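You operate a simulated robot arm through the tools that you are given. There is no shell and no other tool.

You are at the controls of a simulated robot arm. One attempt, no reset.

TASK
Wind three wraps of thread tape on the adaptor.
Fine: adaptor in the turntable, roll in the cup; then stand the adaptor in the parts tray. Set down upright: threaded adaptor.

It is judged by the outcome, as a careful person would: the job done as asked, and still so three seconds after it is handed in. It fails if anything else is knocked over, pushed out of place, dropped, spilled or broken.

THE ROBOT
A 7-joint arm with a three-finger gripper, fixed in place. Base frame: the origin is on the floor under the middle of its stand, x ahead of it, y to its left, z up. Readings come in m, rad, newtons and seconds.
It reaches about 1.342 m from its shoulder. Its first joint turns from -2.897 to 2.897 rad. Payload 2.69 kg.
The tool frame sits at the grasp point between the pads (the TCP): z along the fingers, y along the line on which they close. The tips reach 0.03 m beyond it. The gripper opens to 0.128 m; its body begins 0.117 m behind the TCP.
Orientation is told as [roll, pitch, yaw] about the base's x, y, z axes, in that order, counted from this pose: with the fingers straight down and closing along the base's y, the tool's x points along the base's -x, its y along +y and its z along -z.

THE INTERFACE
- The arm moves only by the tool play_rows. Its arguments are lists of equal length, an entry for each row: "linear": the shift along the tool's x, y, z in units of 100 mm (1.0 is 100 mm), a list of three; "rotation": the turn, a rotation vector about the tool's x, y, z in units of 90 degrees (1.0 is 90 degrees), a list of three; "gripper": the opening, from 0 (shut) to 1 (fully open). In form: {"linear": [[x, y, z], ...], "rotation": [[wx, wy, wz], ...], "gripper": [gripper, ...]}. A call has 1 to 20 rows; each row is the pose to reach, as a shift and turn from the pose commanded when the call began, along the tool's axes at that moment. A call with a number of a shift or a turn outside -1 to 1 is refused whole. Each row takes 0.2 s and may step no farther than 0.05 m and 0.15 rad from the row before; otherwise, or with a gripper value out of range, the whole call is refused. Where a pose cannot be reached the arm comes as near as it can. A force on the tool above 40 N (or 10 N above the force at the start of the call, whichever is more), or a blocked arm, ends the call early, and 0.2 s more pass. Each finger travels about 0.127 m/s and halts on what it meets, pressing with about 32 N; the grip force reading is that of the motor and also rises with nothing between the fingers. The clock runs only during rows and for 0.2 s after the last one: add rows that repeat a pose to give the fingers time. It gives the time, the measured TCP pose, the force on the tool (base axes), the opening and the grip force at its end, in the units of the frame above (readings bear some noise), with the torque about the TCP (base axes, N m) and any sound that the robot's microphone picked up, and new pictures: "show" is both (left out), scene, wrist or none.
- Cameras (640 x 400 px; columns grow to the right, rows downward): "scene" is fixed at [0.4048, 0.513, 1.395]; the picture's right is [0.97, -0.23, 0.00], its down [-0.22, -0.93, -0.28] and it looks along [0.06, 0.28, -0.96] (base axes); focal length 321 px, centre (320, 200). "wrist" rides on the gripper at [0.058, 0.054, -0.131] in the tool frame; the picture's right is [-0.68, 0.74, 0.00], its down [-0.62, -0.57, -0.55] and it looks along [-0.40, -0.37, 0.84] (tool axes); focal length 234 px, centre (320, 200). There is no depth. A picture from a camera that has moved, and an enlarged one, comes with that camera's place and axes in the base frame and with its lens. The place of the scene camera against the robot may be out by one fixed shift of up to 0.018 m in any direction.
- slide_trunk(by): moves the trunk up (or, below 0, down) by that many m; the arm rides with it, the base frame stays. It gives what a move gives, with no picture.
- inspect(camera, box): a new picture of the part [left, top, right, bottom] of that camera's present view, enlarged. It takes no simulated time.
- sign_off(): hands the job in; it is judged then, once.

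Places have to be worked out from the pictures, the camera data and where the tool is seen. Open the gripper and draw the arm clear of the work before you hand the job in, unless the task says otherwise.

The tools are called after "Request:" as name(argument=value, ...) on one line, values as JSON. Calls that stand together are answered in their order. play_rows: Moves the arm, as the interface text tells. Its arguments: {"type":"object","properties":{"linear":{"type":"array"},"rotation":{"type":"array"},"gripper":{"type":"array"},"show":{"type":"string","enum":["both","scene","wrist","none"]}},"required":["linear","rotation","gripper"]} The other tools are called the same way: slide_trunk (by) moves the trunk up or down; inspect (camera, box) takes an enlarged picture of a part of a camera's view; sign_off () hands the job in.

At the start:

```text
time_s: 0.0
position: [0.3096, 0.5738, 1.1242]
orientation: [0.0, 0.001, 0.001]
force: [0.1, -0.9, 0.3]
ft_torque: [0.0, 0.01, 0.03]
finger_gap: 0.1279
grip_force: 0.0
trunk travel left (down, up): [-0.15, 0.2]
```

scene: 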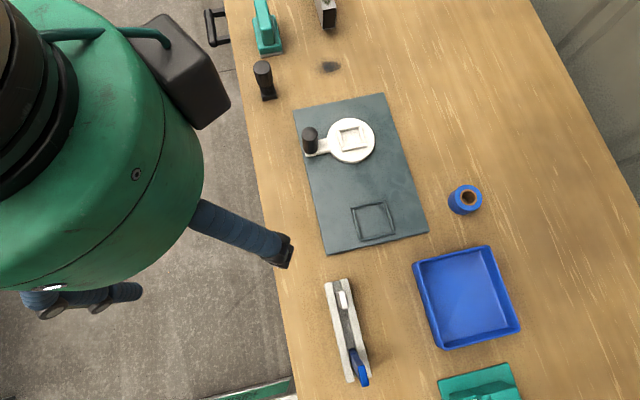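
wrist: 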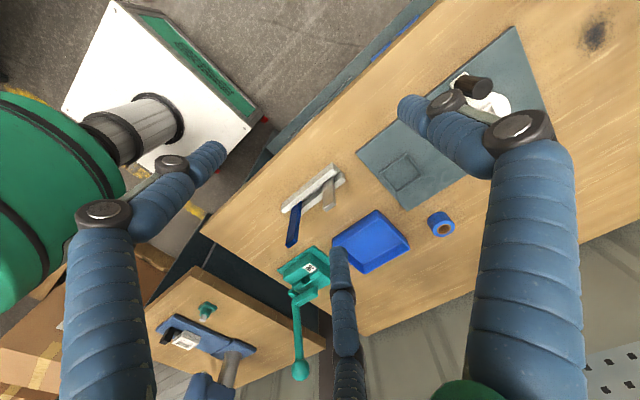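

The scene shows a bench with a grey mat that carries a turntable (white disc with a crank knob) and a square marking, a blue tape roll, a blue tray, and a vice. I'll take enlarged looks to identify the adaptor, turntable, cup and tray.

Request:
inspect(camera="scene", box=[280, 90, 440, 190])

Request:
inspect(camera="scene", box=[300, 170, 540, 320])

Request:
inspect(camera="scene", box=[200, 0, 360, 100])

Request:
inspect(camera="wrist", box=[100, 240, 420, 400])

Request:
inspect(camera="scene", box=[300, 260, 540, 400])

```text
4.00 times, centred on (360, 140) of scene
camera zoom: at [0.4048, 0.513, 1.395], right [0.97, -0.23, 0.0], down [-0.22, -0.93, -0.28], along [0.06, 0.28, -0.96], focal length 1282 px, centre (160, 440)
```

zoom: 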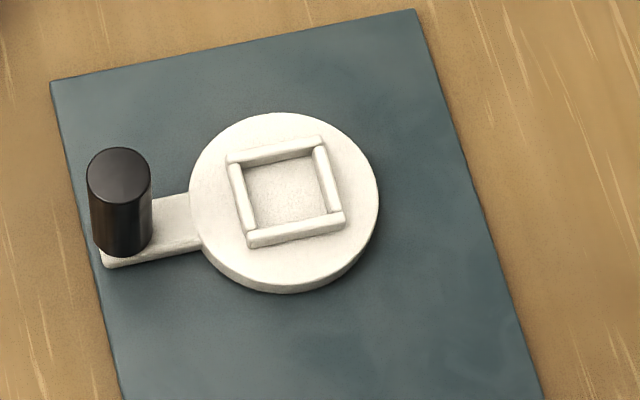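

```text
2.67 times, centred on (420, 245) of scene
camera zoom: at [0.4048, 0.513, 1.395], right [0.97, -0.23, 0.0], down [-0.22, -0.93, -0.28], along [0.06, 0.28, -0.96], focal length 855 px, centre (53, 80)
```

zoom: 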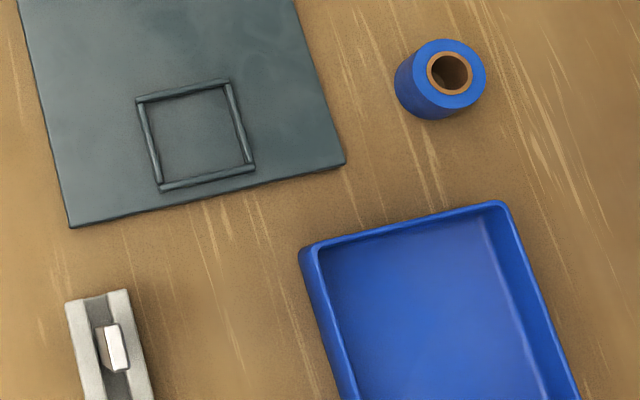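

```text
4.00 times, centred on (280, 50) of scene
camera zoom: at [0.4048, 0.513, 1.395], right [0.97, -0.23, 0.0], down [-0.22, -0.93, -0.28], along [0.06, 0.28, -0.96], focal length 1282 px, centre (480, 800)
```

zoom: 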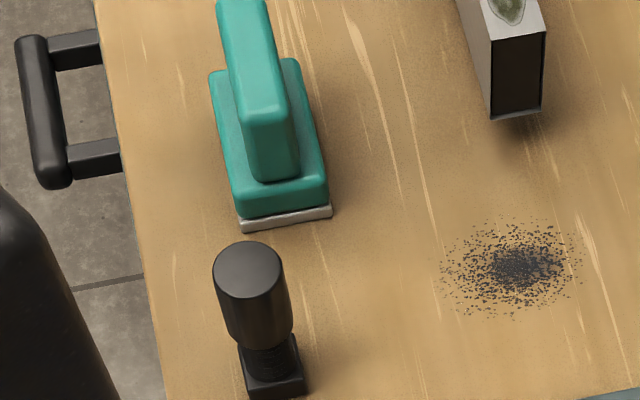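

```text
2.00 times, centred on (260, 320) of wrist
camera zoom: at [0.2519, 0.6269, 1.2548], right [0.68, 0.74, 0.0], down [0.62, -0.57, 0.55], along [0.4, -0.37, -0.84], focal length 468 px, centre (440, -40)
```

zoom: 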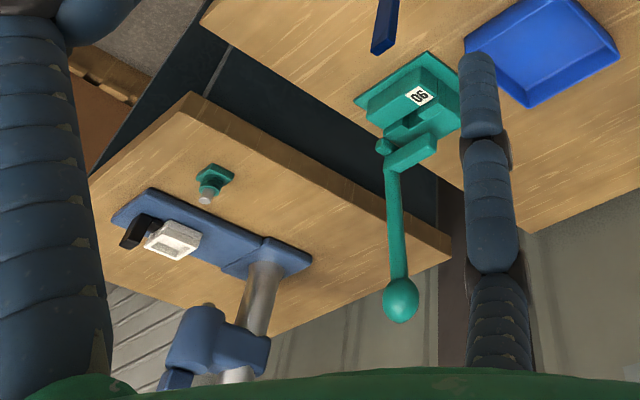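

```text
2.67 times, centred on (420, 330) of scene
camera zoom: at [0.4048, 0.513, 1.395], right [0.97, -0.23, 0.0], down [-0.22, -0.93, -0.28], along [0.06, 0.28, -0.96], focal length 855 px, centre (53, -147)
```

zoom: 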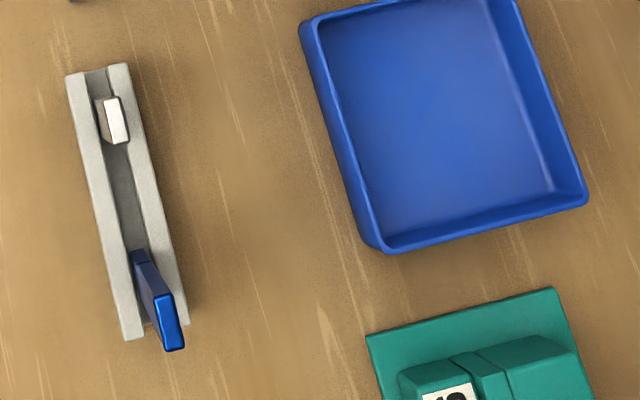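

The black item at the far left (cap, ribbed neck, square foot) looks like the adaptor candidate, and the blue roll triangulates to about (0.70, 0.61, 0.82). I'll look closer through both cameras before moving.

Request:
inspect(camera="wrist", box=[400, 20, 600, 145])

Request:
inspect(camera="scene", box=[235, 40, 305, 110])

Request:
inspect(camera="wrist", box=[280, 140, 480, 265])

Request:
inspect(camera="wrist", box=[150, 290, 260, 360])

```text
3.20 times, centred on (500, 82) of wrist
camera zoom: at [0.2519, 0.6269, 1.2548], right [0.68, 0.74, 0.0], down [0.62, -0.57, 0.55], along [0.4, -0.37, -0.84], focal length 749 px, centre (-256, 576)
```

zoom: 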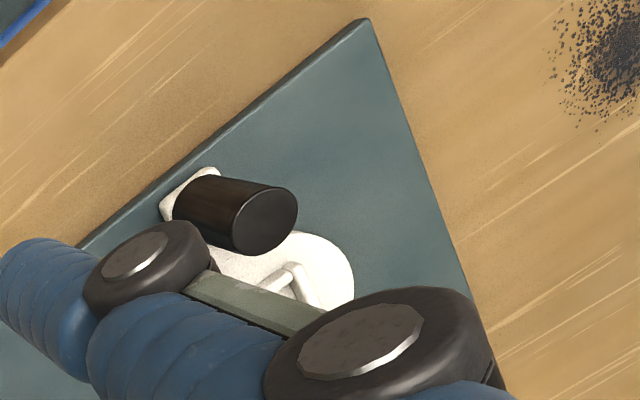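

```text
5.71 times, centred on (270, 75) of scene
camera zoom: at [0.4048, 0.513, 1.395], right [0.97, -0.23, 0.0], down [-0.22, -0.93, -0.28], along [0.06, 0.28, -0.96], focal length 1832 px, centre (606, 914)
```

zoom: 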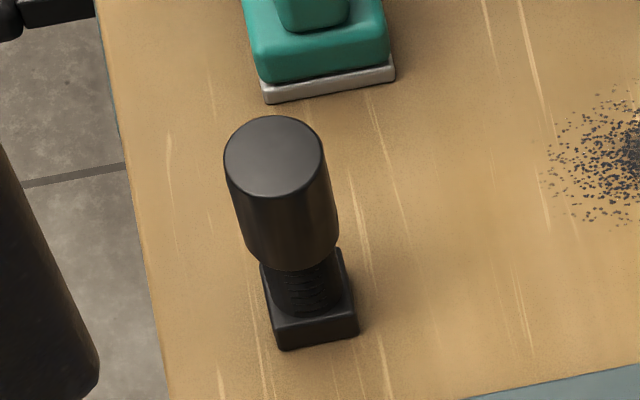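

```text
3.20 times, centred on (380, 202) of wrist
camera zoom: at [0.2519, 0.6269, 1.2548], right [0.68, 0.74, 0.0], down [0.62, -0.57, 0.55], along [0.4, -0.37, -0.84], focal length 749 px, centre (128, 192)
```

zoom: 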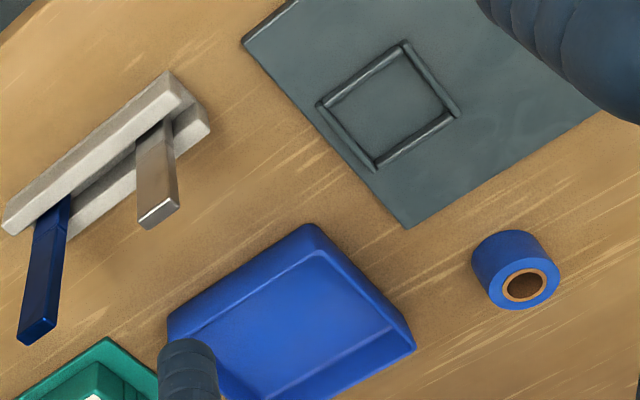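

```text
5.71 times, centred on (205, 325) of wrist
camera zoom: at [0.2519, 0.6269, 1.2548], right [0.68, 0.74, 0.0], down [0.62, -0.57, 0.55], along [0.4, -0.37, -0.84], focal length 1338 px, centre (977, -514)
```

zoom: 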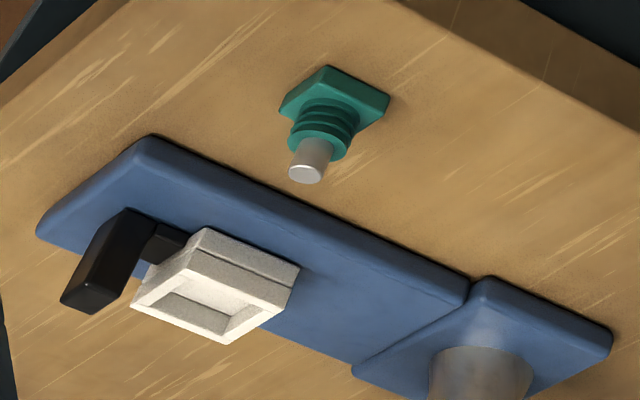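

Two candidates have a square foot and ribbed part: the black one at about (0.39, 0.99), and a small green one with a metal stud on the other bench. I'll move the wrist camera left (+y) to measure the black one and the turntable pocket better.

Request:
play_rows(linear=[[0, 0.4, 0], [0, 0.8, 0], [0, 1.0, 0]], rotation=[[0, 0, 0], [0, 0, 0], [0, 0, 0]], gripper=[1, 1, 1], show="none")

Request:
play_rows(linear=[[0, 0.4, 0], [0, 0.8, 0], [0, 1.0, 0]], rotation=[[0, 0, 0], [0, 0, 0], [0, 0, 0]], gripper=[1, 1, 1], show="both")

```text
time_s: 0.8
position: [0.31, 0.674, 1.1248]
orientation: [0.0, 0.001, 0.0]
force: [-0.7, 0.9, 0.7]
ft_torque: [-0.01, 0.01, -0.01]
finger_gap: 0.128
grip_force: 0.2
trunk travel left (down, up): [-0.15, 0.2]
```

```text
time_s: 1.6
position: [0.3096, 0.7746, 1.1249]
orientation: [0.001, 0.001, 0.0]
force: [-0.2, 0.1, 0.5]
ft_torque: [-0.02, 0.02, -0.01]
finger_gap: 0.128
grip_force: 0.0
trunk travel left (down, up): [-0.15, 0.2]
camera wrist: at [0.2525, 0.8281, 1.2544], right [0.68, 0.74, 0.0], down [0.62, -0.57, 0.55], along [0.4, -0.37, -0.84], focal length 234 px, centre (320, 200)
```

scene: 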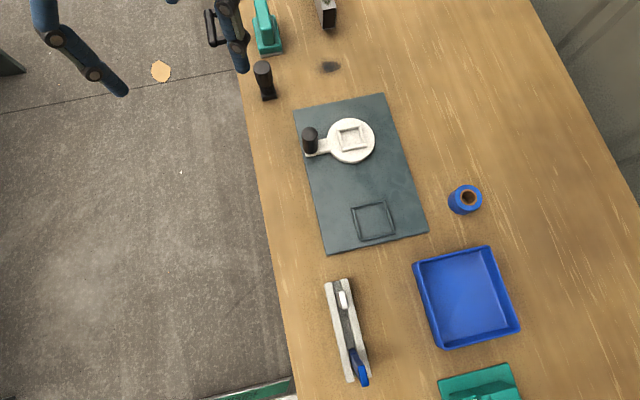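
wrist: 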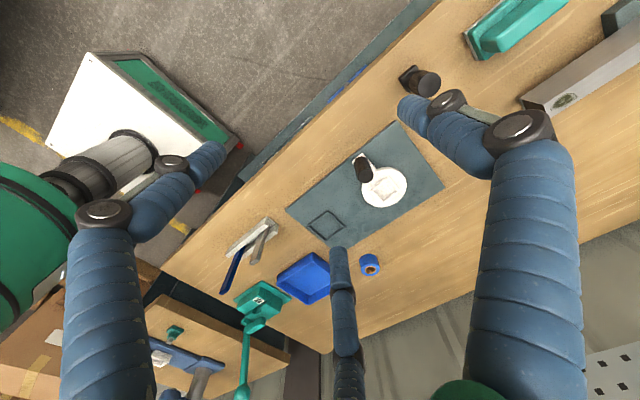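

The mat, turntable and black item are now all visible from the wrist. I'll enlarge these for measurement.

Request:
inspect(camera="wrist", box=[380, 50, 460, 100])

Request:
inspect(camera="wrist", box=[280, 120, 460, 250])

Request:
inspect(camera="scene", box=[300, 110, 390, 170])

Request:
inspect(camera="wrist", box=[210, 220, 400, 340])

```text
8.00 times, centred on (420, 75) of wrist
camera zoom: at [0.2525, 0.8281, 1.2544], right [0.68, 0.74, 0.0], down [0.62, -0.57, 0.55], along [0.4, -0.37, -0.84], focal length 1873 px, centre (-480, 1200)
```

zoom: 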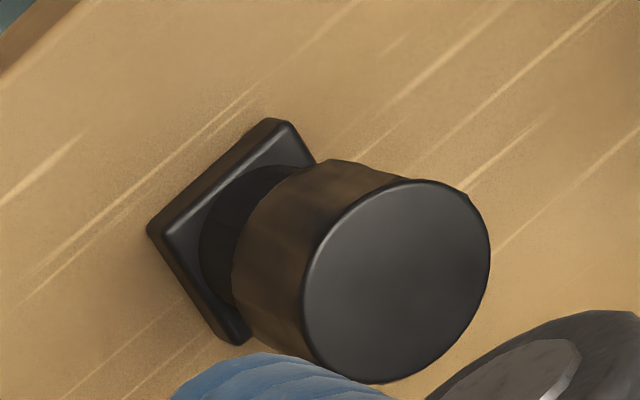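

```text
3.08 times, centred on (370, 185) of wrist
camera zoom: at [0.2525, 0.8281, 1.2544], right [0.68, 0.74, 0.0], down [0.62, -0.57, 0.55], along [0.4, -0.37, -0.84], focal length 720 px, centre (166, 246)
```

zoom: 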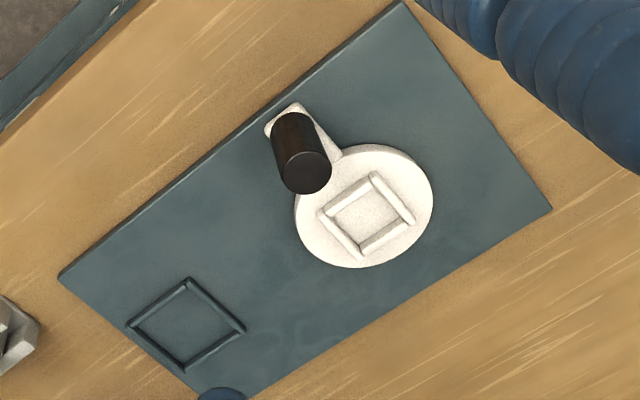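

```text
6.67 times, centred on (345, 140) of scene
camera zoom: at [0.4048, 0.513, 1.395], right [0.97, -0.23, 0.0], down [-0.22, -0.93, -0.28], along [0.06, 0.28, -0.96], focal length 2137 px, centre (153, 600)
```

zoom: 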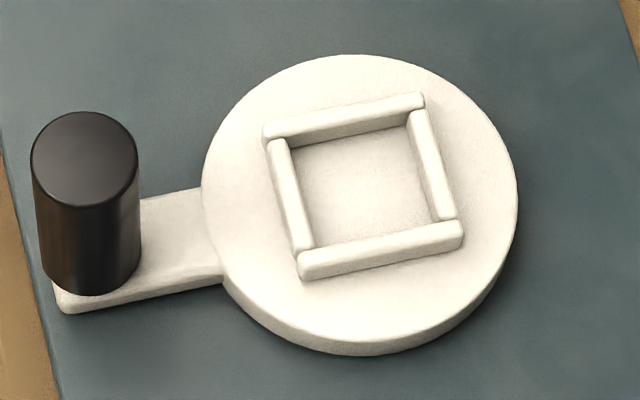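

```text
3.33 times, centred on (305, 280) of wrist
camera zoom: at [0.2525, 0.8281, 1.2544], right [0.68, 0.74, 0.0], down [0.62, -0.57, 0.55], along [0.4, -0.37, -0.84], focal length 781 px, centre (370, -67)
```

zoom: 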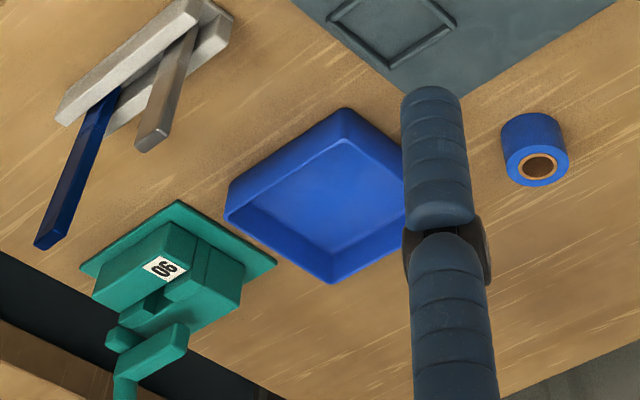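

The scene camera appears to be offset from the wrist-camera frame by about (+0.009, +0.015) m. The adaptor (black) is about 0.088 tall at (0.383, 0.908), the turntable centre is at (0.514, 0.762), the knob is at (0.437, 0.761) with its top at 0.902, and the mat top is at about z 0.827. I'll close the fingers in the air to learn their geometry.

Request:
play_rows(linear=[[0, 0, 0], [0, 0, 0], [0, 0, 0]], rotation=[[0, 0, 0], [0, 0, 0], [0, 0, 0]], gripper=[0.3, 0.3, 0.3], show="wrist")

Request:
play_rows(linear=[[0, 0, 0], [0, 0, 0], [0, 0, 0]], rotation=[[0, 0, 0], [0, 0, 0], [0, 0, 0]], gripper=[0.0, 0.0, 0.0], show="wrist")

```text
time_s: 2.4
position: [0.3099, 0.7743, 1.1238]
orientation: [0.0, -0.001, -0.001]
force: [-0.7, 0.0, -0.7]
ft_torque: [0.0, -0.05, 0.01]
finger_gap: 0.0386
grip_force: 0.0
trunk travel left (down, up): [-0.15, 0.2]
camera wrist: at [0.2525, 0.8276, 1.2546], right [0.68, 0.74, 0.0], down [0.62, -0.57, 0.55], along [0.4, -0.37, -0.84], focal length 234 px, centre (320, 200)
```

wrist: 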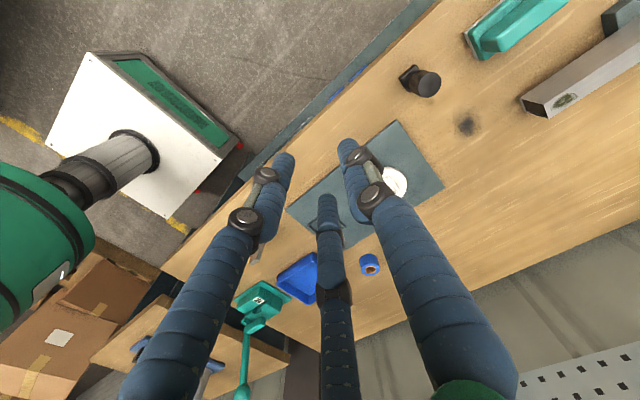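

```text
time_s: 3.2
position: [0.3111, 0.7745, 1.1238]
orientation: [0.0, -0.001, 0.0]
force: [0.4, 0.1, 1.2]
ft_torque: [0.02, -0.02, 0.04]
finger_gap: 0.002
grip_force: 31.6
trunk travel left (down, up): [-0.15, 0.2]
camera wrist: at [0.2525, 0.8276, 1.2546], right [0.68, 0.74, 0.0], down [0.62, -0.57, 0.55], along [0.4, -0.37, -0.84], focal length 234 px, centre (320, 200)
```

wrist: 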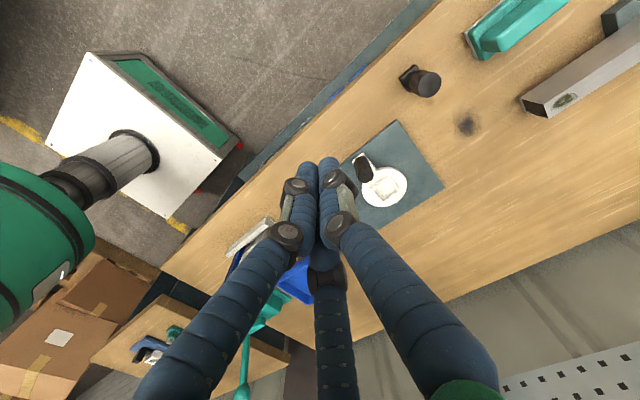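

The gripper is centric with three fingers, one toward tool +y and two toward -y. I'll move closer to the black item for a clear view, keeping the closed fingers high.

Request:
play_rows(linear=[[0, 0.3, 0.3], [0, 0.6, 0.6], [0, 0.86, 0.9]], rotation=[[0, 0, 0], [0, 0, 0], [0, 0, 0]], gripper=[0, 0, 0], show="wrist")

```text
time_s: 4.0
position: [0.3084, 0.8576, 1.0344]
orientation: [0.0, -0.001, 0.0]
force: [0.6, -0.5, 0.8]
ft_torque: [0.03, -0.03, 0.0]
finger_gap: 0.0019
grip_force: 31.6
trunk travel left (down, up): [-0.15, 0.2]
camera wrist: at [0.2511, 0.9124, 1.1644], right [0.68, 0.74, 0.0], down [0.62, -0.57, 0.55], along [0.4, -0.37, -0.84], focal length 234 px, centre (320, 200)
```

wrist: 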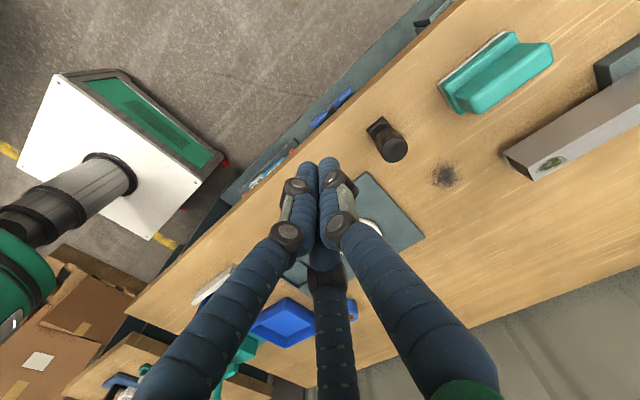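

Request:
inspect(camera="wrist", box=[340, 100, 440, 170])

Request:
inspect(camera="wrist", box=[420, 10, 640, 190])

Request:
inspect(camera="wrist", box=[340, 160, 440, 230])

```text
5.71 times, centred on (390, 135) of wrist
camera zoom: at [0.2511, 0.9124, 1.1644], right [0.68, 0.74, 0.0], down [0.62, -0.57, 0.55], along [0.4, -0.37, -0.84], focal length 1338 px, centre (-80, 571)
```

zoom: 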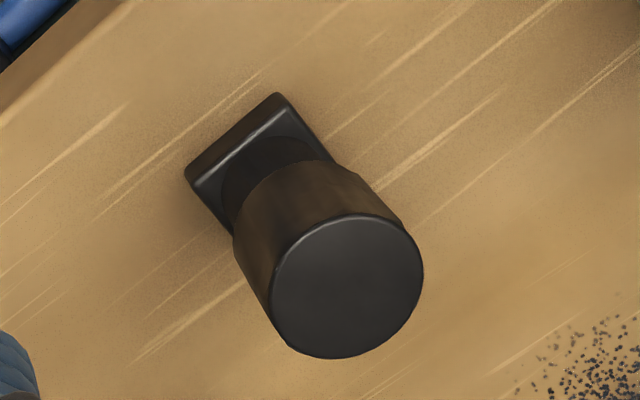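

```text
2.22 times, centred on (530, 100) of wrist
camera zoom: at [0.2511, 0.9124, 1.1644], right [0.68, 0.74, 0.0], down [0.62, -0.57, 0.55], along [0.4, -0.37, -0.84], focal length 520 px, centre (-147, 422)
```

zoom: 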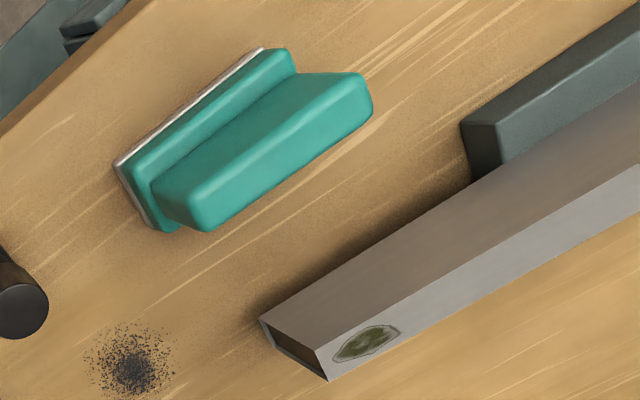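

```text
5.71 times, centred on (390, 195) of wrist
camera zoom: at [0.2511, 0.9124, 1.1644], right [0.68, 0.74, 0.0], down [0.62, -0.57, 0.55], along [0.4, -0.37, -0.84], focal length 1338 px, centre (-80, 229)
```

zoom: 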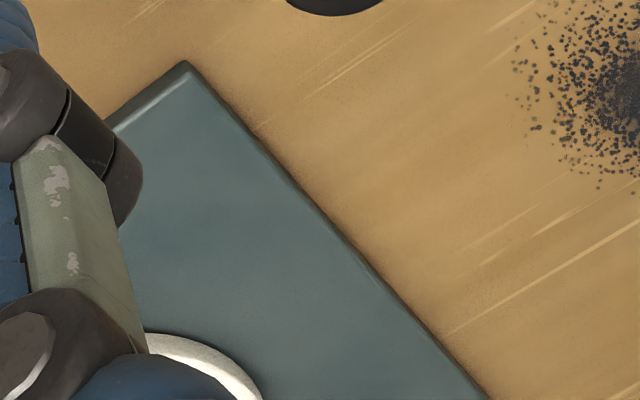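

The black part has a square foot of about 28–30 mm, a thread-ribbed neck and a 30 mm head, which matches the ~35 mm turntable pocket, so it is the adaptor. The green one's foot looks too big. I'll now go toward the blue roll at (0.686, 0.600), getting a closer look at the green part on the way.

Request:
play_rows(linear=[[-0.33, -0.23, 0], [-0.66, -0.46, 0], [-1.0, -0.7, 0]], rotation=[[0, 0, 0], [0, 0, 0], [0, 0, 0]], gripper=[0, 0, 0], show="none")

Request:
play_rows(linear=[[-0.33, -0.23, 0], [-0.66, -0.46, 0], [-1.0, -0.7, 0]], rotation=[[0, 0, 0], [0, 0, 0], [0, 0, 0]], gripper=[0.3, 0.3, 0.3], show="wrist")

```text
time_s: 4.8
position: [0.4102, 0.7894, 1.0356]
orientation: [0.001, -0.001, 0.0]
force: [0.1, 0.3, 0.2]
ft_torque: [-0.05, -0.01, 0.04]
finger_gap: 0.0021
grip_force: 31.7
trunk travel left (down, up): [-0.15, 0.2]
```

```text
time_s: 5.6
position: [0.5104, 0.7207, 1.0348]
orientation: [0.0, 0.0, 0.0]
force: [0.5, -0.5, -0.1]
ft_torque: [-0.02, 0.02, -0.01]
finger_gap: 0.0387
grip_force: 0.1
trunk travel left (down, up): [-0.15, 0.2]
camera wrist: at [0.4527, 0.7742, 1.165], right [0.68, 0.74, 0.0], down [0.62, -0.57, 0.55], along [0.4, -0.37, -0.84], focal length 234 px, centre (320, 200)
```

wrist: 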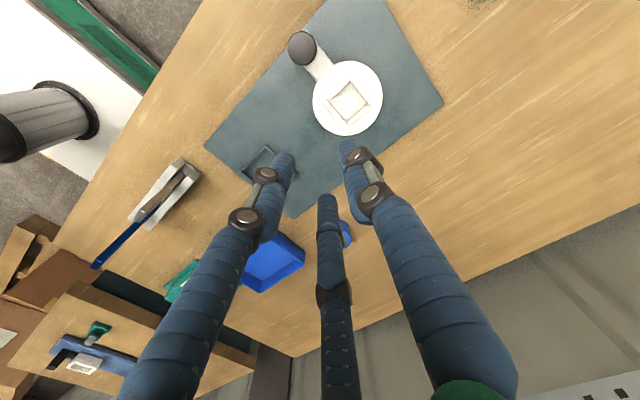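

Good view of the turntable and of the green part; I'll zoom in on both.

Request:
inspect(camera="wrist", box=[280, 20, 400, 145])

Request:
inspect(camera="wrist", box=[40, 300, 160, 375])

Request:
inspect(camera="wrist", box=[230, 130, 330, 200])

```text
3.20 times, centred on (340, 82) of wrist
camera zoom: at [0.4527, 0.7742, 1.165], right [0.68, 0.74, 0.0], down [0.62, -0.57, 0.55], along [0.4, -0.37, -0.84], focal length 749 px, centre (256, 576)
```

zoom: 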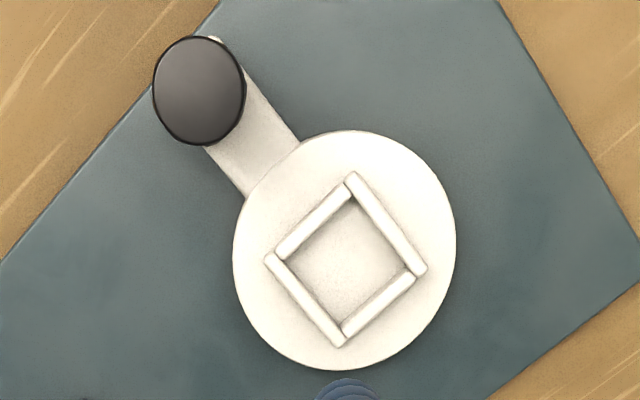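

```text
5.33 times, centred on (100, 338) of wrist
camera zoom: at [0.4527, 0.7742, 1.165], right [0.68, 0.74, 0.0], down [0.62, -0.57, 0.55], along [0.4, -0.37, -0.84], focal length 1249 px, centre (1493, -533)
```

zoom: 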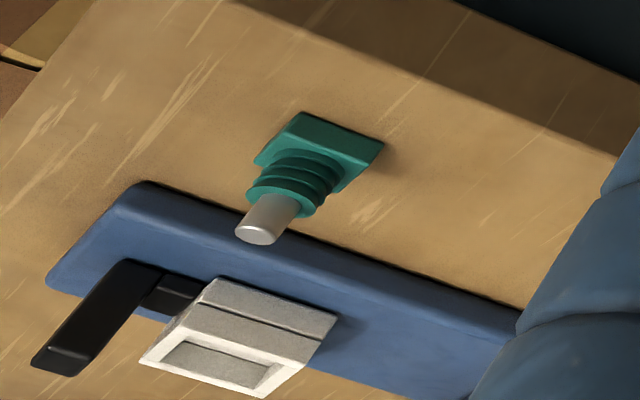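

```text
5.71 times, centred on (280, 165) of wrist
camera zoom: at [0.4527, 0.7742, 1.165], right [0.68, 0.74, 0.0], down [0.62, -0.57, 0.55], along [0.4, -0.37, -0.84], focal length 1338 px, centre (549, 400)
```

zoom: 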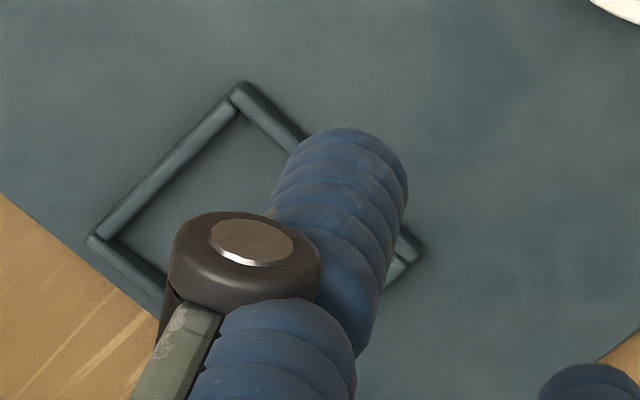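

The pocket inner width is about 34 mm and the green part's foot is about 38 mm or more, so the black part is confirmed as the adaptor. Turntable centre is about (0.5165, 0.762). Next I'll move above the roll with the fingers open.

Request:
play_rows(linear=[[-0.3, -0.2, 0], [-0.6, -0.4, 0], [-0.85, -0.6, 0]], rotation=[[0, 0, 0], [0, 0, 0], [0, 0, 0]], gripper=[0.7, 0.7, 0.7], show="none")

Request:
play_rows(linear=[[-0.3, -0.2, 0], [-0.6, -0.4, 0], [-0.9, -0.6, 0]], rotation=[[0, 0, 0], [0, 0, 0], [0, 0, 0]], gripper=[0.7, 0.7, 0.7], show="both")

```text
time_s: 6.4
position: [0.5954, 0.6601, 1.0331]
orientation: [0.001, 0.0, 0.0]
force: [-0.4, -0.3, 0.4]
ft_torque: [-0.03, 0.01, 0.0]
finger_gap: 0.0897
grip_force: 0.0
trunk travel left (down, up): [-0.15, 0.2]
```

```text
time_s: 7.2
position: [0.6854, 0.5976, 1.0343]
orientation: [-0.001, 0.002, 0.002]
force: [1.0, 0.5, 0.1]
ft_torque: [0.03, -0.04, -0.01]
finger_gap: 0.0896
grip_force: 0.1
trunk travel left (down, up): [-0.15, 0.2]
camera wrist: at [0.6269, 0.6523, 1.1647], right [0.68, 0.74, 0.0], down [0.62, -0.57, 0.55], along [0.4, -0.37, -0.84], focal length 234 px, centre (320, 200)
```

scene: 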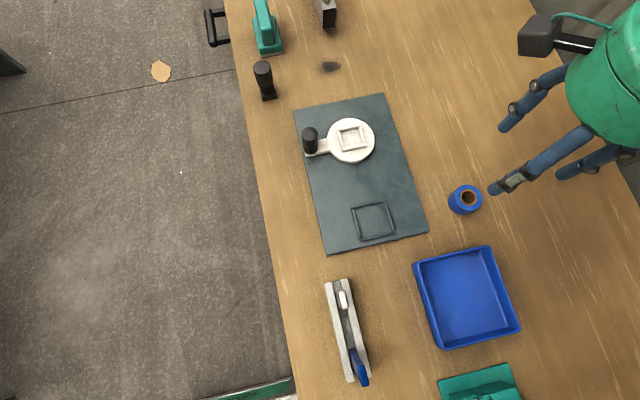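
wrist: 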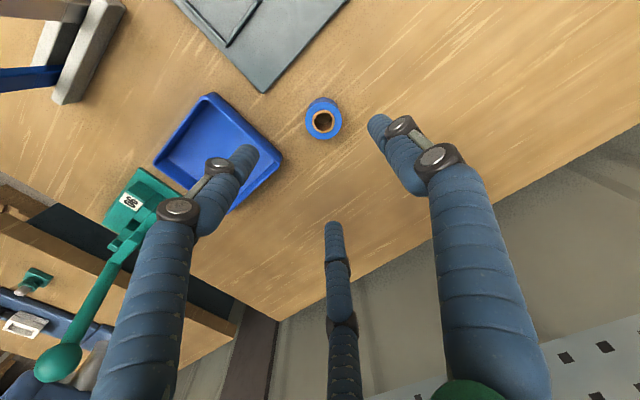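

The roll shows up clear at wrist pixel (323, 119). I'll zoom to get a precise fix.

Request:
inspect(camera="wrist", box=[283, 90, 363, 140])

Request:
inspect(camera="wrist", box=[140, 70, 300, 230])

```text
8.00 times, centred on (323, 115) of wrist
camera zoom: at [0.6269, 0.6523, 1.1647], right [0.68, 0.74, 0.0], down [0.62, -0.57, 0.55], along [0.4, -0.37, -0.84], focal length 1873 px, centre (296, 880)
```

zoom: 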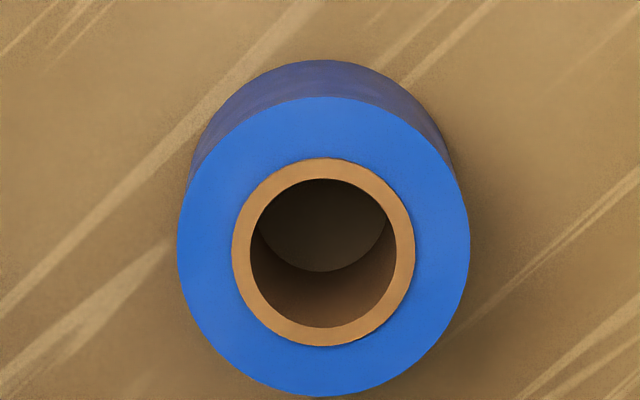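

```text
2.50 times, centred on (220, 150) of wrist
camera zoom: at [0.6269, 0.6523, 1.1647], right [0.68, 0.74, 0.0], down [0.62, -0.57, 0.55], along [0.4, -0.37, -0.84], focal length 585 px, centre (570, 325)
```

zoom: 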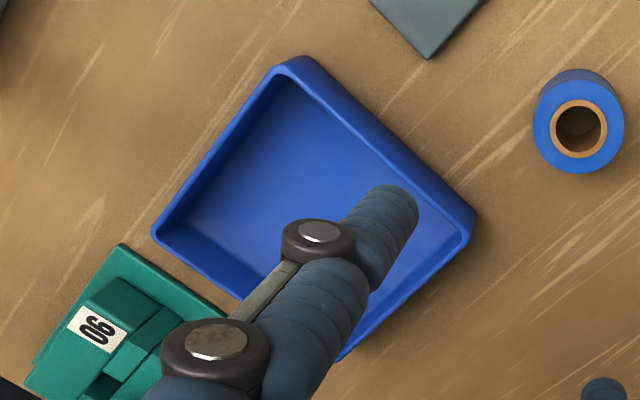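

Roll centre is at (0.687, 0.601), about 47 mm in diameter, with its top at about 0.855 and the bench at about 0.822. I'll centre over it and descend with a part-open gripper.

Request:
play_rows(linear=[[-0.016, 0.034, 0.3], [-0.016, 0.034, 0.65], [-0.016, 0.034, 1.0]], rotation=[[0, 0, 0], [0, 0, 0], [0, 0, 0]], gripper=[0.7, 0.7, 0.7], show="wrist")

```text
time_s: 8.0
position: [0.6866, 0.6028, 0.9348]
orientation: [-0.001, -0.003, 0.002]
force: [0.1, -0.4, 1.2]
ft_torque: [0.03, 0.01, -0.03]
finger_gap: 0.0899
grip_force: 0.0
trunk travel left (down, up): [-0.15, 0.2]
camera wrist: at [0.6284, 0.6564, 1.0641], right [0.68, 0.74, 0.0], down [0.62, -0.57, 0.55], along [0.4, -0.37, -0.84], focal length 234 px, centre (320, 200)
```

wrist: 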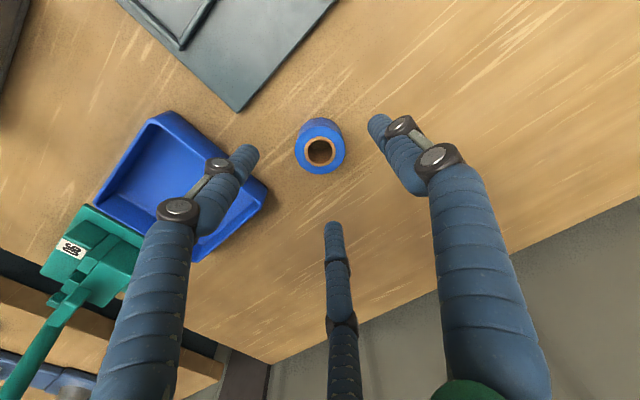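

The roll reads at (0.688, 0.601) again, under the TCP. I'm descending the remaining 75 mm and then closing.

Request:
play_rows(linear=[[-0.01, -0.014, 0.25], [-0.01, -0.014, 0.5], [-0.01, -0.014, 0.75]], rotation=[[0, 0, 0], [0, 0, 0], [0, 0, 0]], gripper=[0.7, 0.7, 0.7], show="wrist")

```text
time_s: 8.8
position: [0.6879, 0.6004, 0.8589]
orientation: [0.002, 0.001, -0.001]
force: [-0.1, -0.2, 0.1]
ft_torque: [0.01, 0.03, 0.0]
finger_gap: 0.0896
grip_force: 0.0
trunk travel left (down, up): [-0.15, 0.2]
camera wrist: at [0.6294, 0.6547, 0.9889], right [0.68, 0.74, 0.0], down [0.62, -0.57, 0.55], along [0.4, -0.37, -0.84], focal length 234 px, centre (320, 200)
```

wrist: 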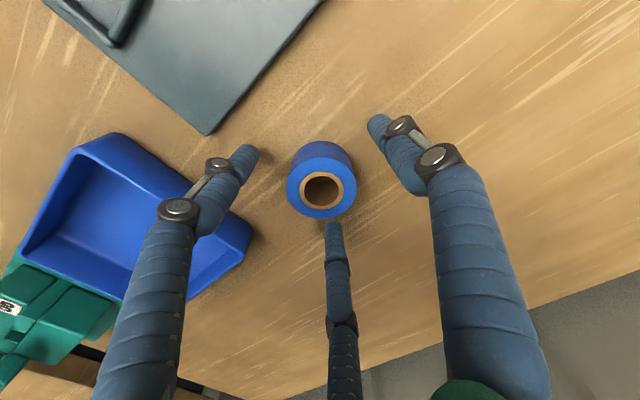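

The fingers straddle the roll with no contact. Closing now.

Request:
play_rows(linear=[[0, 0, 0], [0, 0, 0], [0, 0, 0], [0, 0, 0]], rotation=[[0, 0, 0], [0, 0, 0], [0, 0, 0], [0, 0, 0]], gripper=[0.3, 0.1, 0.1, 0.1], show="wrist")

```text
time_s: 9.8
position: [0.6869, 0.6014, 0.8601]
orientation: [0.0, 0.002, -0.001]
force: [0.1, 0.1, -1.0]
ft_torque: [0.0, 0.01, 0.04]
finger_gap: 0.0458
grip_force: 32.3
trunk travel left (down, up): [-0.15, 0.2]
camera wrist: at [0.6293, 0.6546, 0.9894], right [0.68, 0.74, 0.0], down [0.62, -0.57, 0.55], along [0.4, -0.37, -0.84], focal length 234 px, centre (320, 200)
```

wrist: 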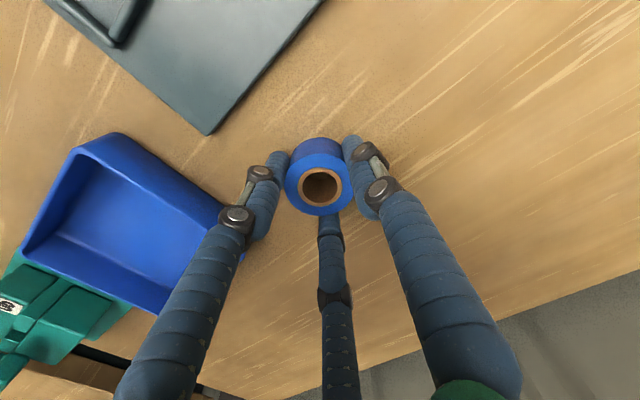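

The roll is held (gap 45.8 mm, 32 N). I'm lifting it straight up and then carrying it toward the cup.

Request:
play_rows(linear=[[0, 0, -0.25], [0, 0, -0.5], [0, 0, -0.75], [0, 0, -1.0]], rotation=[[0, 0, 0], [0, 0, 0], [0, 0, 0], [0, 0, 0]], gripper=[0.1, 0.1, 0.1, 0.1], show="none")

Request:
play_rows(linear=[[0.3, 0.01, 0], [0.6, 0.02, 0], [0.8, 0.03, 0]], rotation=[[0, 0, 0], [0, 0, 0], [0, 0, 0]], gripper=[0.1, 0.1, 0.1], show="both")

```text
time_s: 10.8
position: [0.689, 0.6007, 0.9595]
orientation: [0.001, 0.002, 0.0]
force: [0.4, -0.6, -0.3]
ft_torque: [-0.01, 0.0, 0.02]
finger_gap: 0.046
grip_force: 32.6
trunk travel left (down, up): [-0.15, 0.2]
```

```text
time_s: 11.6
position: [0.6076, 0.6043, 0.9596]
orientation: [0.0, 0.0, 0.0]
force: [0.9, -0.5, -0.8]
ft_torque: [0.0, 0.01, -0.01]
finger_gap: 0.0458
grip_force: 32.5
trunk travel left (down, up): [-0.15, 0.2]
camera wrist: at [0.5504, 0.6579, 1.0913], right [0.68, 0.74, 0.0], down [0.62, -0.57, 0.55], along [0.4, -0.37, -0.84], focal length 234 px, centre (320, 200)
```

scene: 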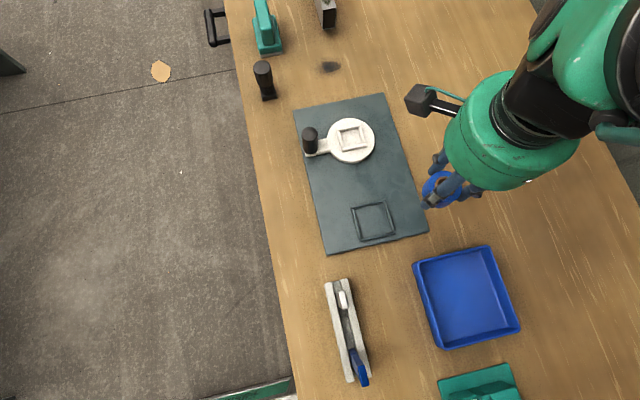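
wrist: 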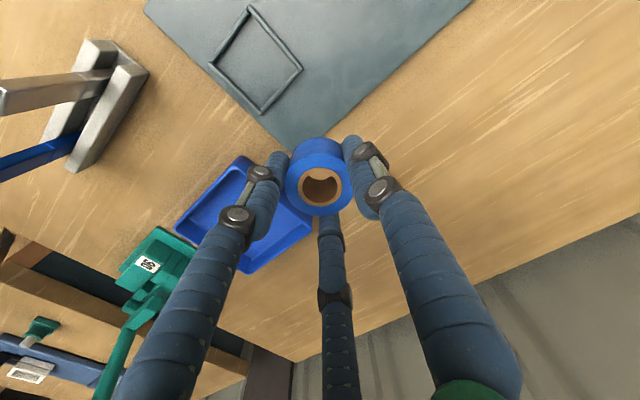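

The roll is carried well and the cup is clear in view. I'll zoom for its exact position.

Request:
inspect(camera="wrist", box=[195, 0, 315, 120])

Request:
inspect(camera="scene", box=[335, 190, 415, 250])

Request:
inspect(camera="wrist", box=[270, 120, 370, 220])

```text
3.33 times, centred on (255, 60) of wrist
camera zoom: at [0.5504, 0.6579, 1.0913], right [0.68, 0.74, 0.0], down [0.62, -0.57, 0.55], along [0.4, -0.37, -0.84], focal length 781 px, centre (537, 667)
```

zoom: 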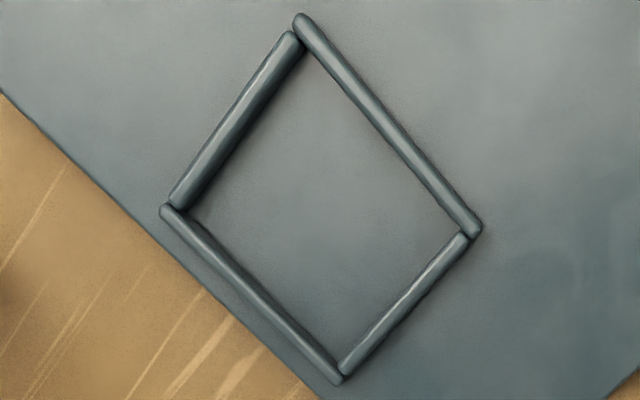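

```text
6.67 times, centred on (375, 220) of scene
camera zoom: at [0.4048, 0.513, 1.395], right [0.97, -0.23, 0.0], down [-0.22, -0.93, -0.28], along [0.06, 0.28, -0.96], focal length 2137 px, centre (-47, 67)
```

zoom: 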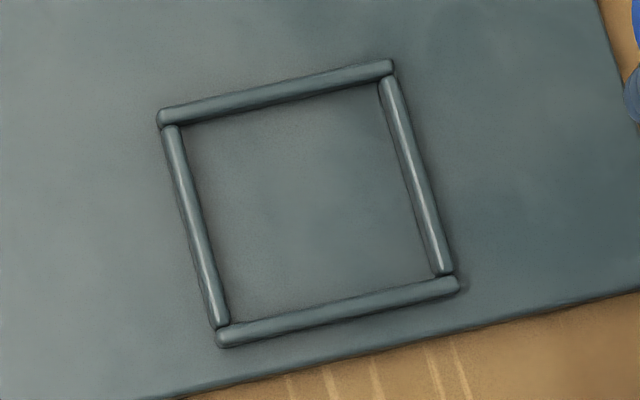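

```text
4.00 times, centred on (320, 170) of wrist
camera zoom: at [0.5504, 0.6579, 1.0913], right [0.68, 0.74, 0.0], down [0.62, -0.57, 0.55], along [0.4, -0.37, -0.84], focal length 937 px, centre (320, 320)
```

zoom: 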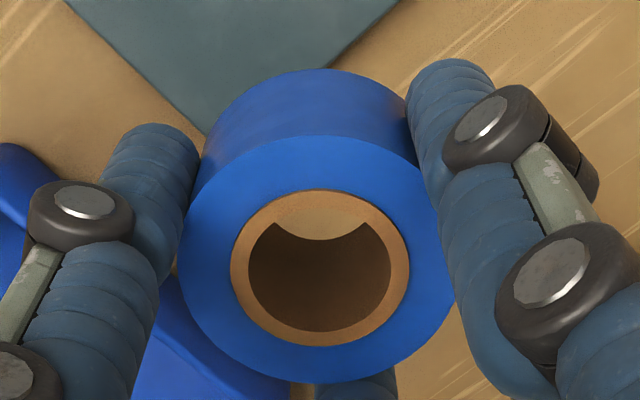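

Cup centre is about (0.518, 0.603), inner size about 52 mm. I'll move over it at a safe height and check alignment.

Request:
play_rows(linear=[[0.3, 0.0, 0], [0.6, -0.01, 0], [0.896, -0.013, 0], [0.896, -0.013, 0.3]], rotation=[[0, 0, 0], [0, 0, 0], [0, 0, 0], [0, 0, 0]], gripper=[0.1, 0.1, 0.1, 0.1], show="both")

Request:
inspect(camera="wrist", box=[270, 110, 370, 210])

Request:
inspect(camera="scene", box=[335, 190, 415, 250])

```text
time_s: 12.6
position: [0.5179, 0.6022, 0.9314]
orientation: [0.0, 0.0, 0.0]
force: [-0.4, -0.3, 0.0]
ft_torque: [0.0, -0.05, -0.02]
finger_gap: 0.0461
grip_force: 31.9
trunk travel left (down, up): [-0.15, 0.2]
camera wrist: at [0.4601, 0.6557, 1.0614], right [0.68, 0.74, 0.0], down [0.62, -0.57, 0.55], along [0.4, -0.37, -0.84], focal length 234 px, centre (320, 200)
```

scene: 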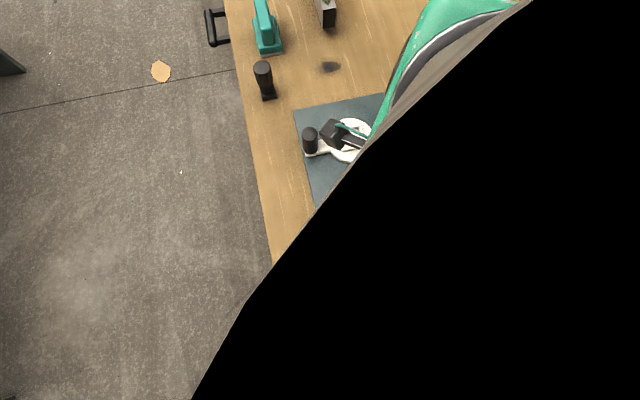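
wrist: 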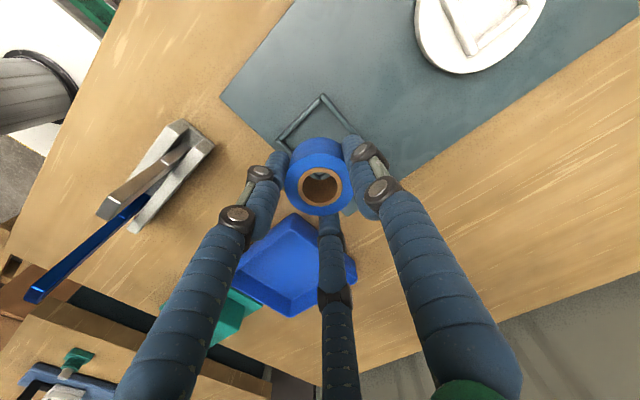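

```text
4.00 times, centred on (320, 160) of wrist
camera zoom: at [0.4601, 0.6557, 1.0614], right [0.68, 0.74, 0.0], down [0.62, -0.57, 0.55], along [0.4, -0.37, -0.84], focal length 937 px, centre (320, 360)
```

zoom: 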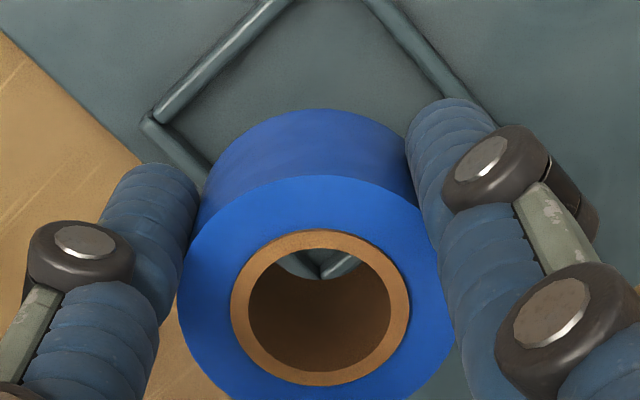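

```text
6.67 times, centred on (375, 220) of scene
camera zoom: at [0.4048, 0.513, 1.395], right [0.97, -0.23, 0.0], down [-0.22, -0.93, -0.28], along [0.06, 0.28, -0.96], focal length 2137 px, centre (-47, 67)
```

zoom: 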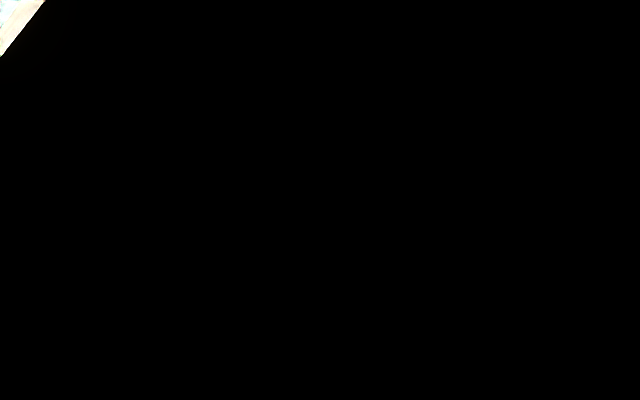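

Request:
inspect(camera="wrist", box=[265, 85, 375, 155])

Request:
inspect(camera="wrist", box=[300, 165, 340, 190])

```text
5.71 times, centred on (320, 120) of wrist
camera zoom: at [0.4601, 0.6557, 1.0614], right [0.68, 0.74, 0.0], down [0.62, -0.57, 0.55], along [0.4, -0.37, -0.84], focal length 1338 px, centre (320, 657)
```

zoom: 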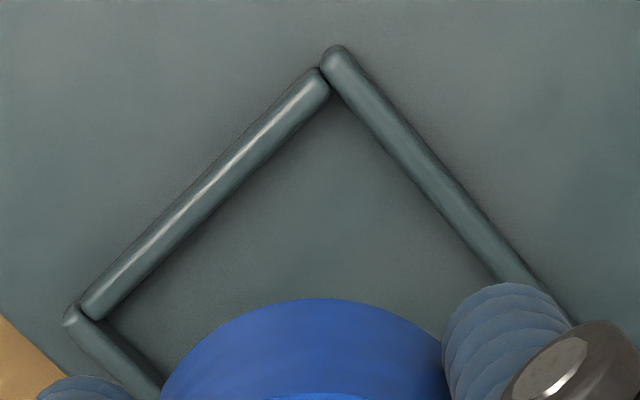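

```text
16.00 times, centred on (320, 178) of wrist
camera zoom: at [0.4601, 0.6557, 1.0614], right [0.68, 0.74, 0.0], down [0.62, -0.57, 0.55], along [0.4, -0.37, -0.84], focal length 3747 px, centre (320, 560)
```

zoom: 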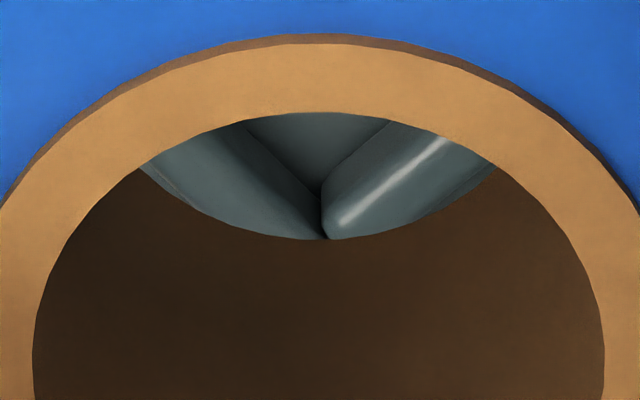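

The cup's inner corners give a centre of about (0.519, 0.602), so I'm aligned within 1–2 mm and have about 5 mm clearance. I'm lowering most of the way, then feeling for contact.

Request:
play_rows(linear=[[-0.012, 0.0, 0.2], [-0.012, 0.0, 0.4], [-0.012, 0.0, 0.57]], rotation=[[0, 0, 0], [0, 0, 0], [0, 0, 0]], gripper=[0.1, 0.1, 0.1], show="wrist")

Request:
inspect(camera="wrist", box=[260, 110, 380, 220])

```text
time_s: 13.4
position: [0.5209, 0.6027, 0.8714]
orientation: [0.0, -0.001, 0.0]
force: [-0.4, 0.2, -1.3]
ft_torque: [-0.02, 0.02, 0.0]
finger_gap: 0.046
grip_force: 32.2
trunk travel left (down, up): [-0.15, 0.2]
camera wrist: at [0.462, 0.6572, 1.0021], right [0.68, 0.74, 0.0], down [0.62, -0.57, 0.55], along [0.4, -0.37, -0.84], focal length 234 px, centre (320, 200)
```

wrist: 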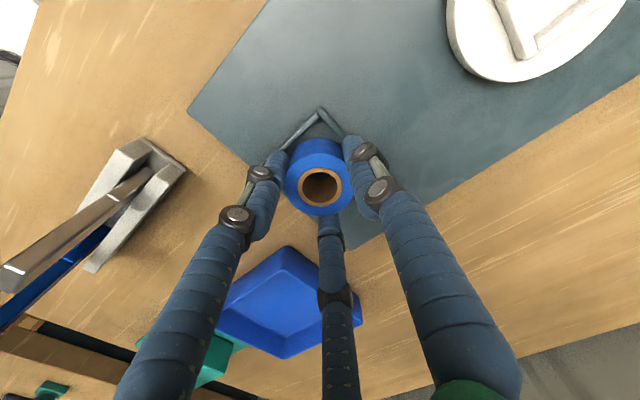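

```text
3.64 times, centred on (320, 165) of wrist
camera zoom: at [0.462, 0.6572, 1.0021], right [0.68, 0.74, 0.0], down [0.62, -0.57, 0.55], along [0.4, -0.37, -0.84], focal length 852 px, centre (320, 327)
```

zoom: 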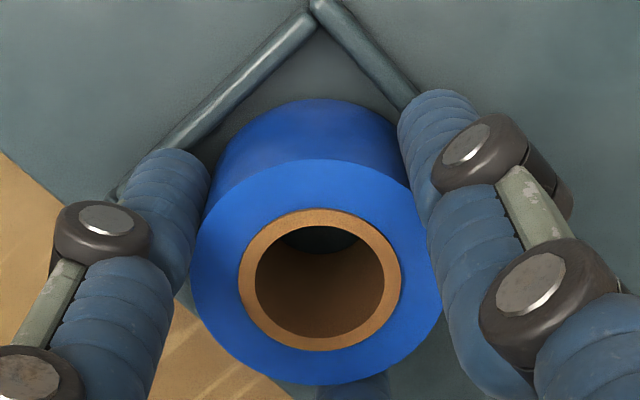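

The roll sits symmetrically inside the fence's corner. I'm lowering another 5 mm gently.

Request:
play_rows(linear=[[0, 0, 0.015], [0, 0, 0.03], [0, 0, 0.045]], rotation=[[0, 0, 0], [0, 0, 0], [0, 0, 0]], gripper=[0.1, 0.1, 0.1], show="none")

```text
time_s: 14.2
position: [0.5199, 0.6042, 0.8683]
orientation: [0.0, -0.001, 0.0]
force: [0.6, -0.2, 3.5]
ft_torque: [0.0, 0.03, 0.01]
finger_gap: 0.0458
grip_force: 31.5
trunk travel left (down, up): [-0.15, 0.2]
```

There's a slight upward force (3.5 N), suggesting first contact. One more 2 mm step to confirm seating.

Request:
play_rows(linear=[[0, 0, 0.01], [0, 0, 0.02]], rotation=[[0, 0, 0], [0, 0, 0]], gripper=[0.1, 0.1], show="wrist")

Request:
inspect(camera="wrist", box=[260, 110, 380, 220])

```text
time_s: 14.8
position: [0.5182, 0.6034, 0.8675]
orientation: [0.002, -0.002, 0.0]
force: [1.4, -4.8, 22.4]
ft_torque: [-0.16, 0.14, 0.0]
finger_gap: 0.0457
grip_force: 32.2
trunk travel left (down, up): [-0.15, 0.2]
camera wrist: at [0.4612, 0.657, 0.9987], right [0.68, 0.74, 0.0], down [0.61, -0.57, 0.55], along [0.41, -0.37, -0.84], focal length 234 px, centre (320, 200)
```

wrist: 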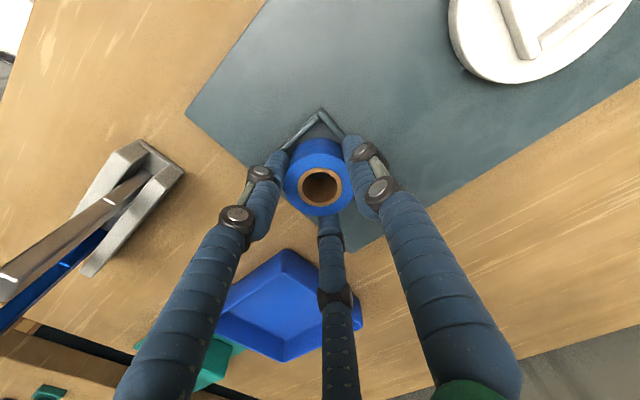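

```text
3.64 times, centred on (320, 165) of wrist
camera zoom: at [0.4612, 0.657, 0.9987], right [0.68, 0.74, 0.0], down [0.61, -0.57, 0.55], along [0.41, -0.37, -0.84], focal length 852 px, centre (320, 327)
```

zoom: 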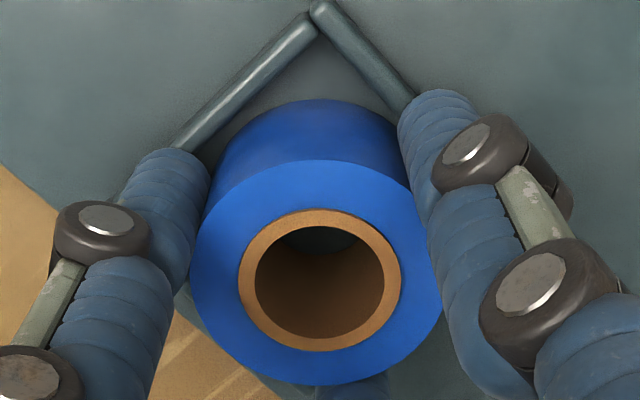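

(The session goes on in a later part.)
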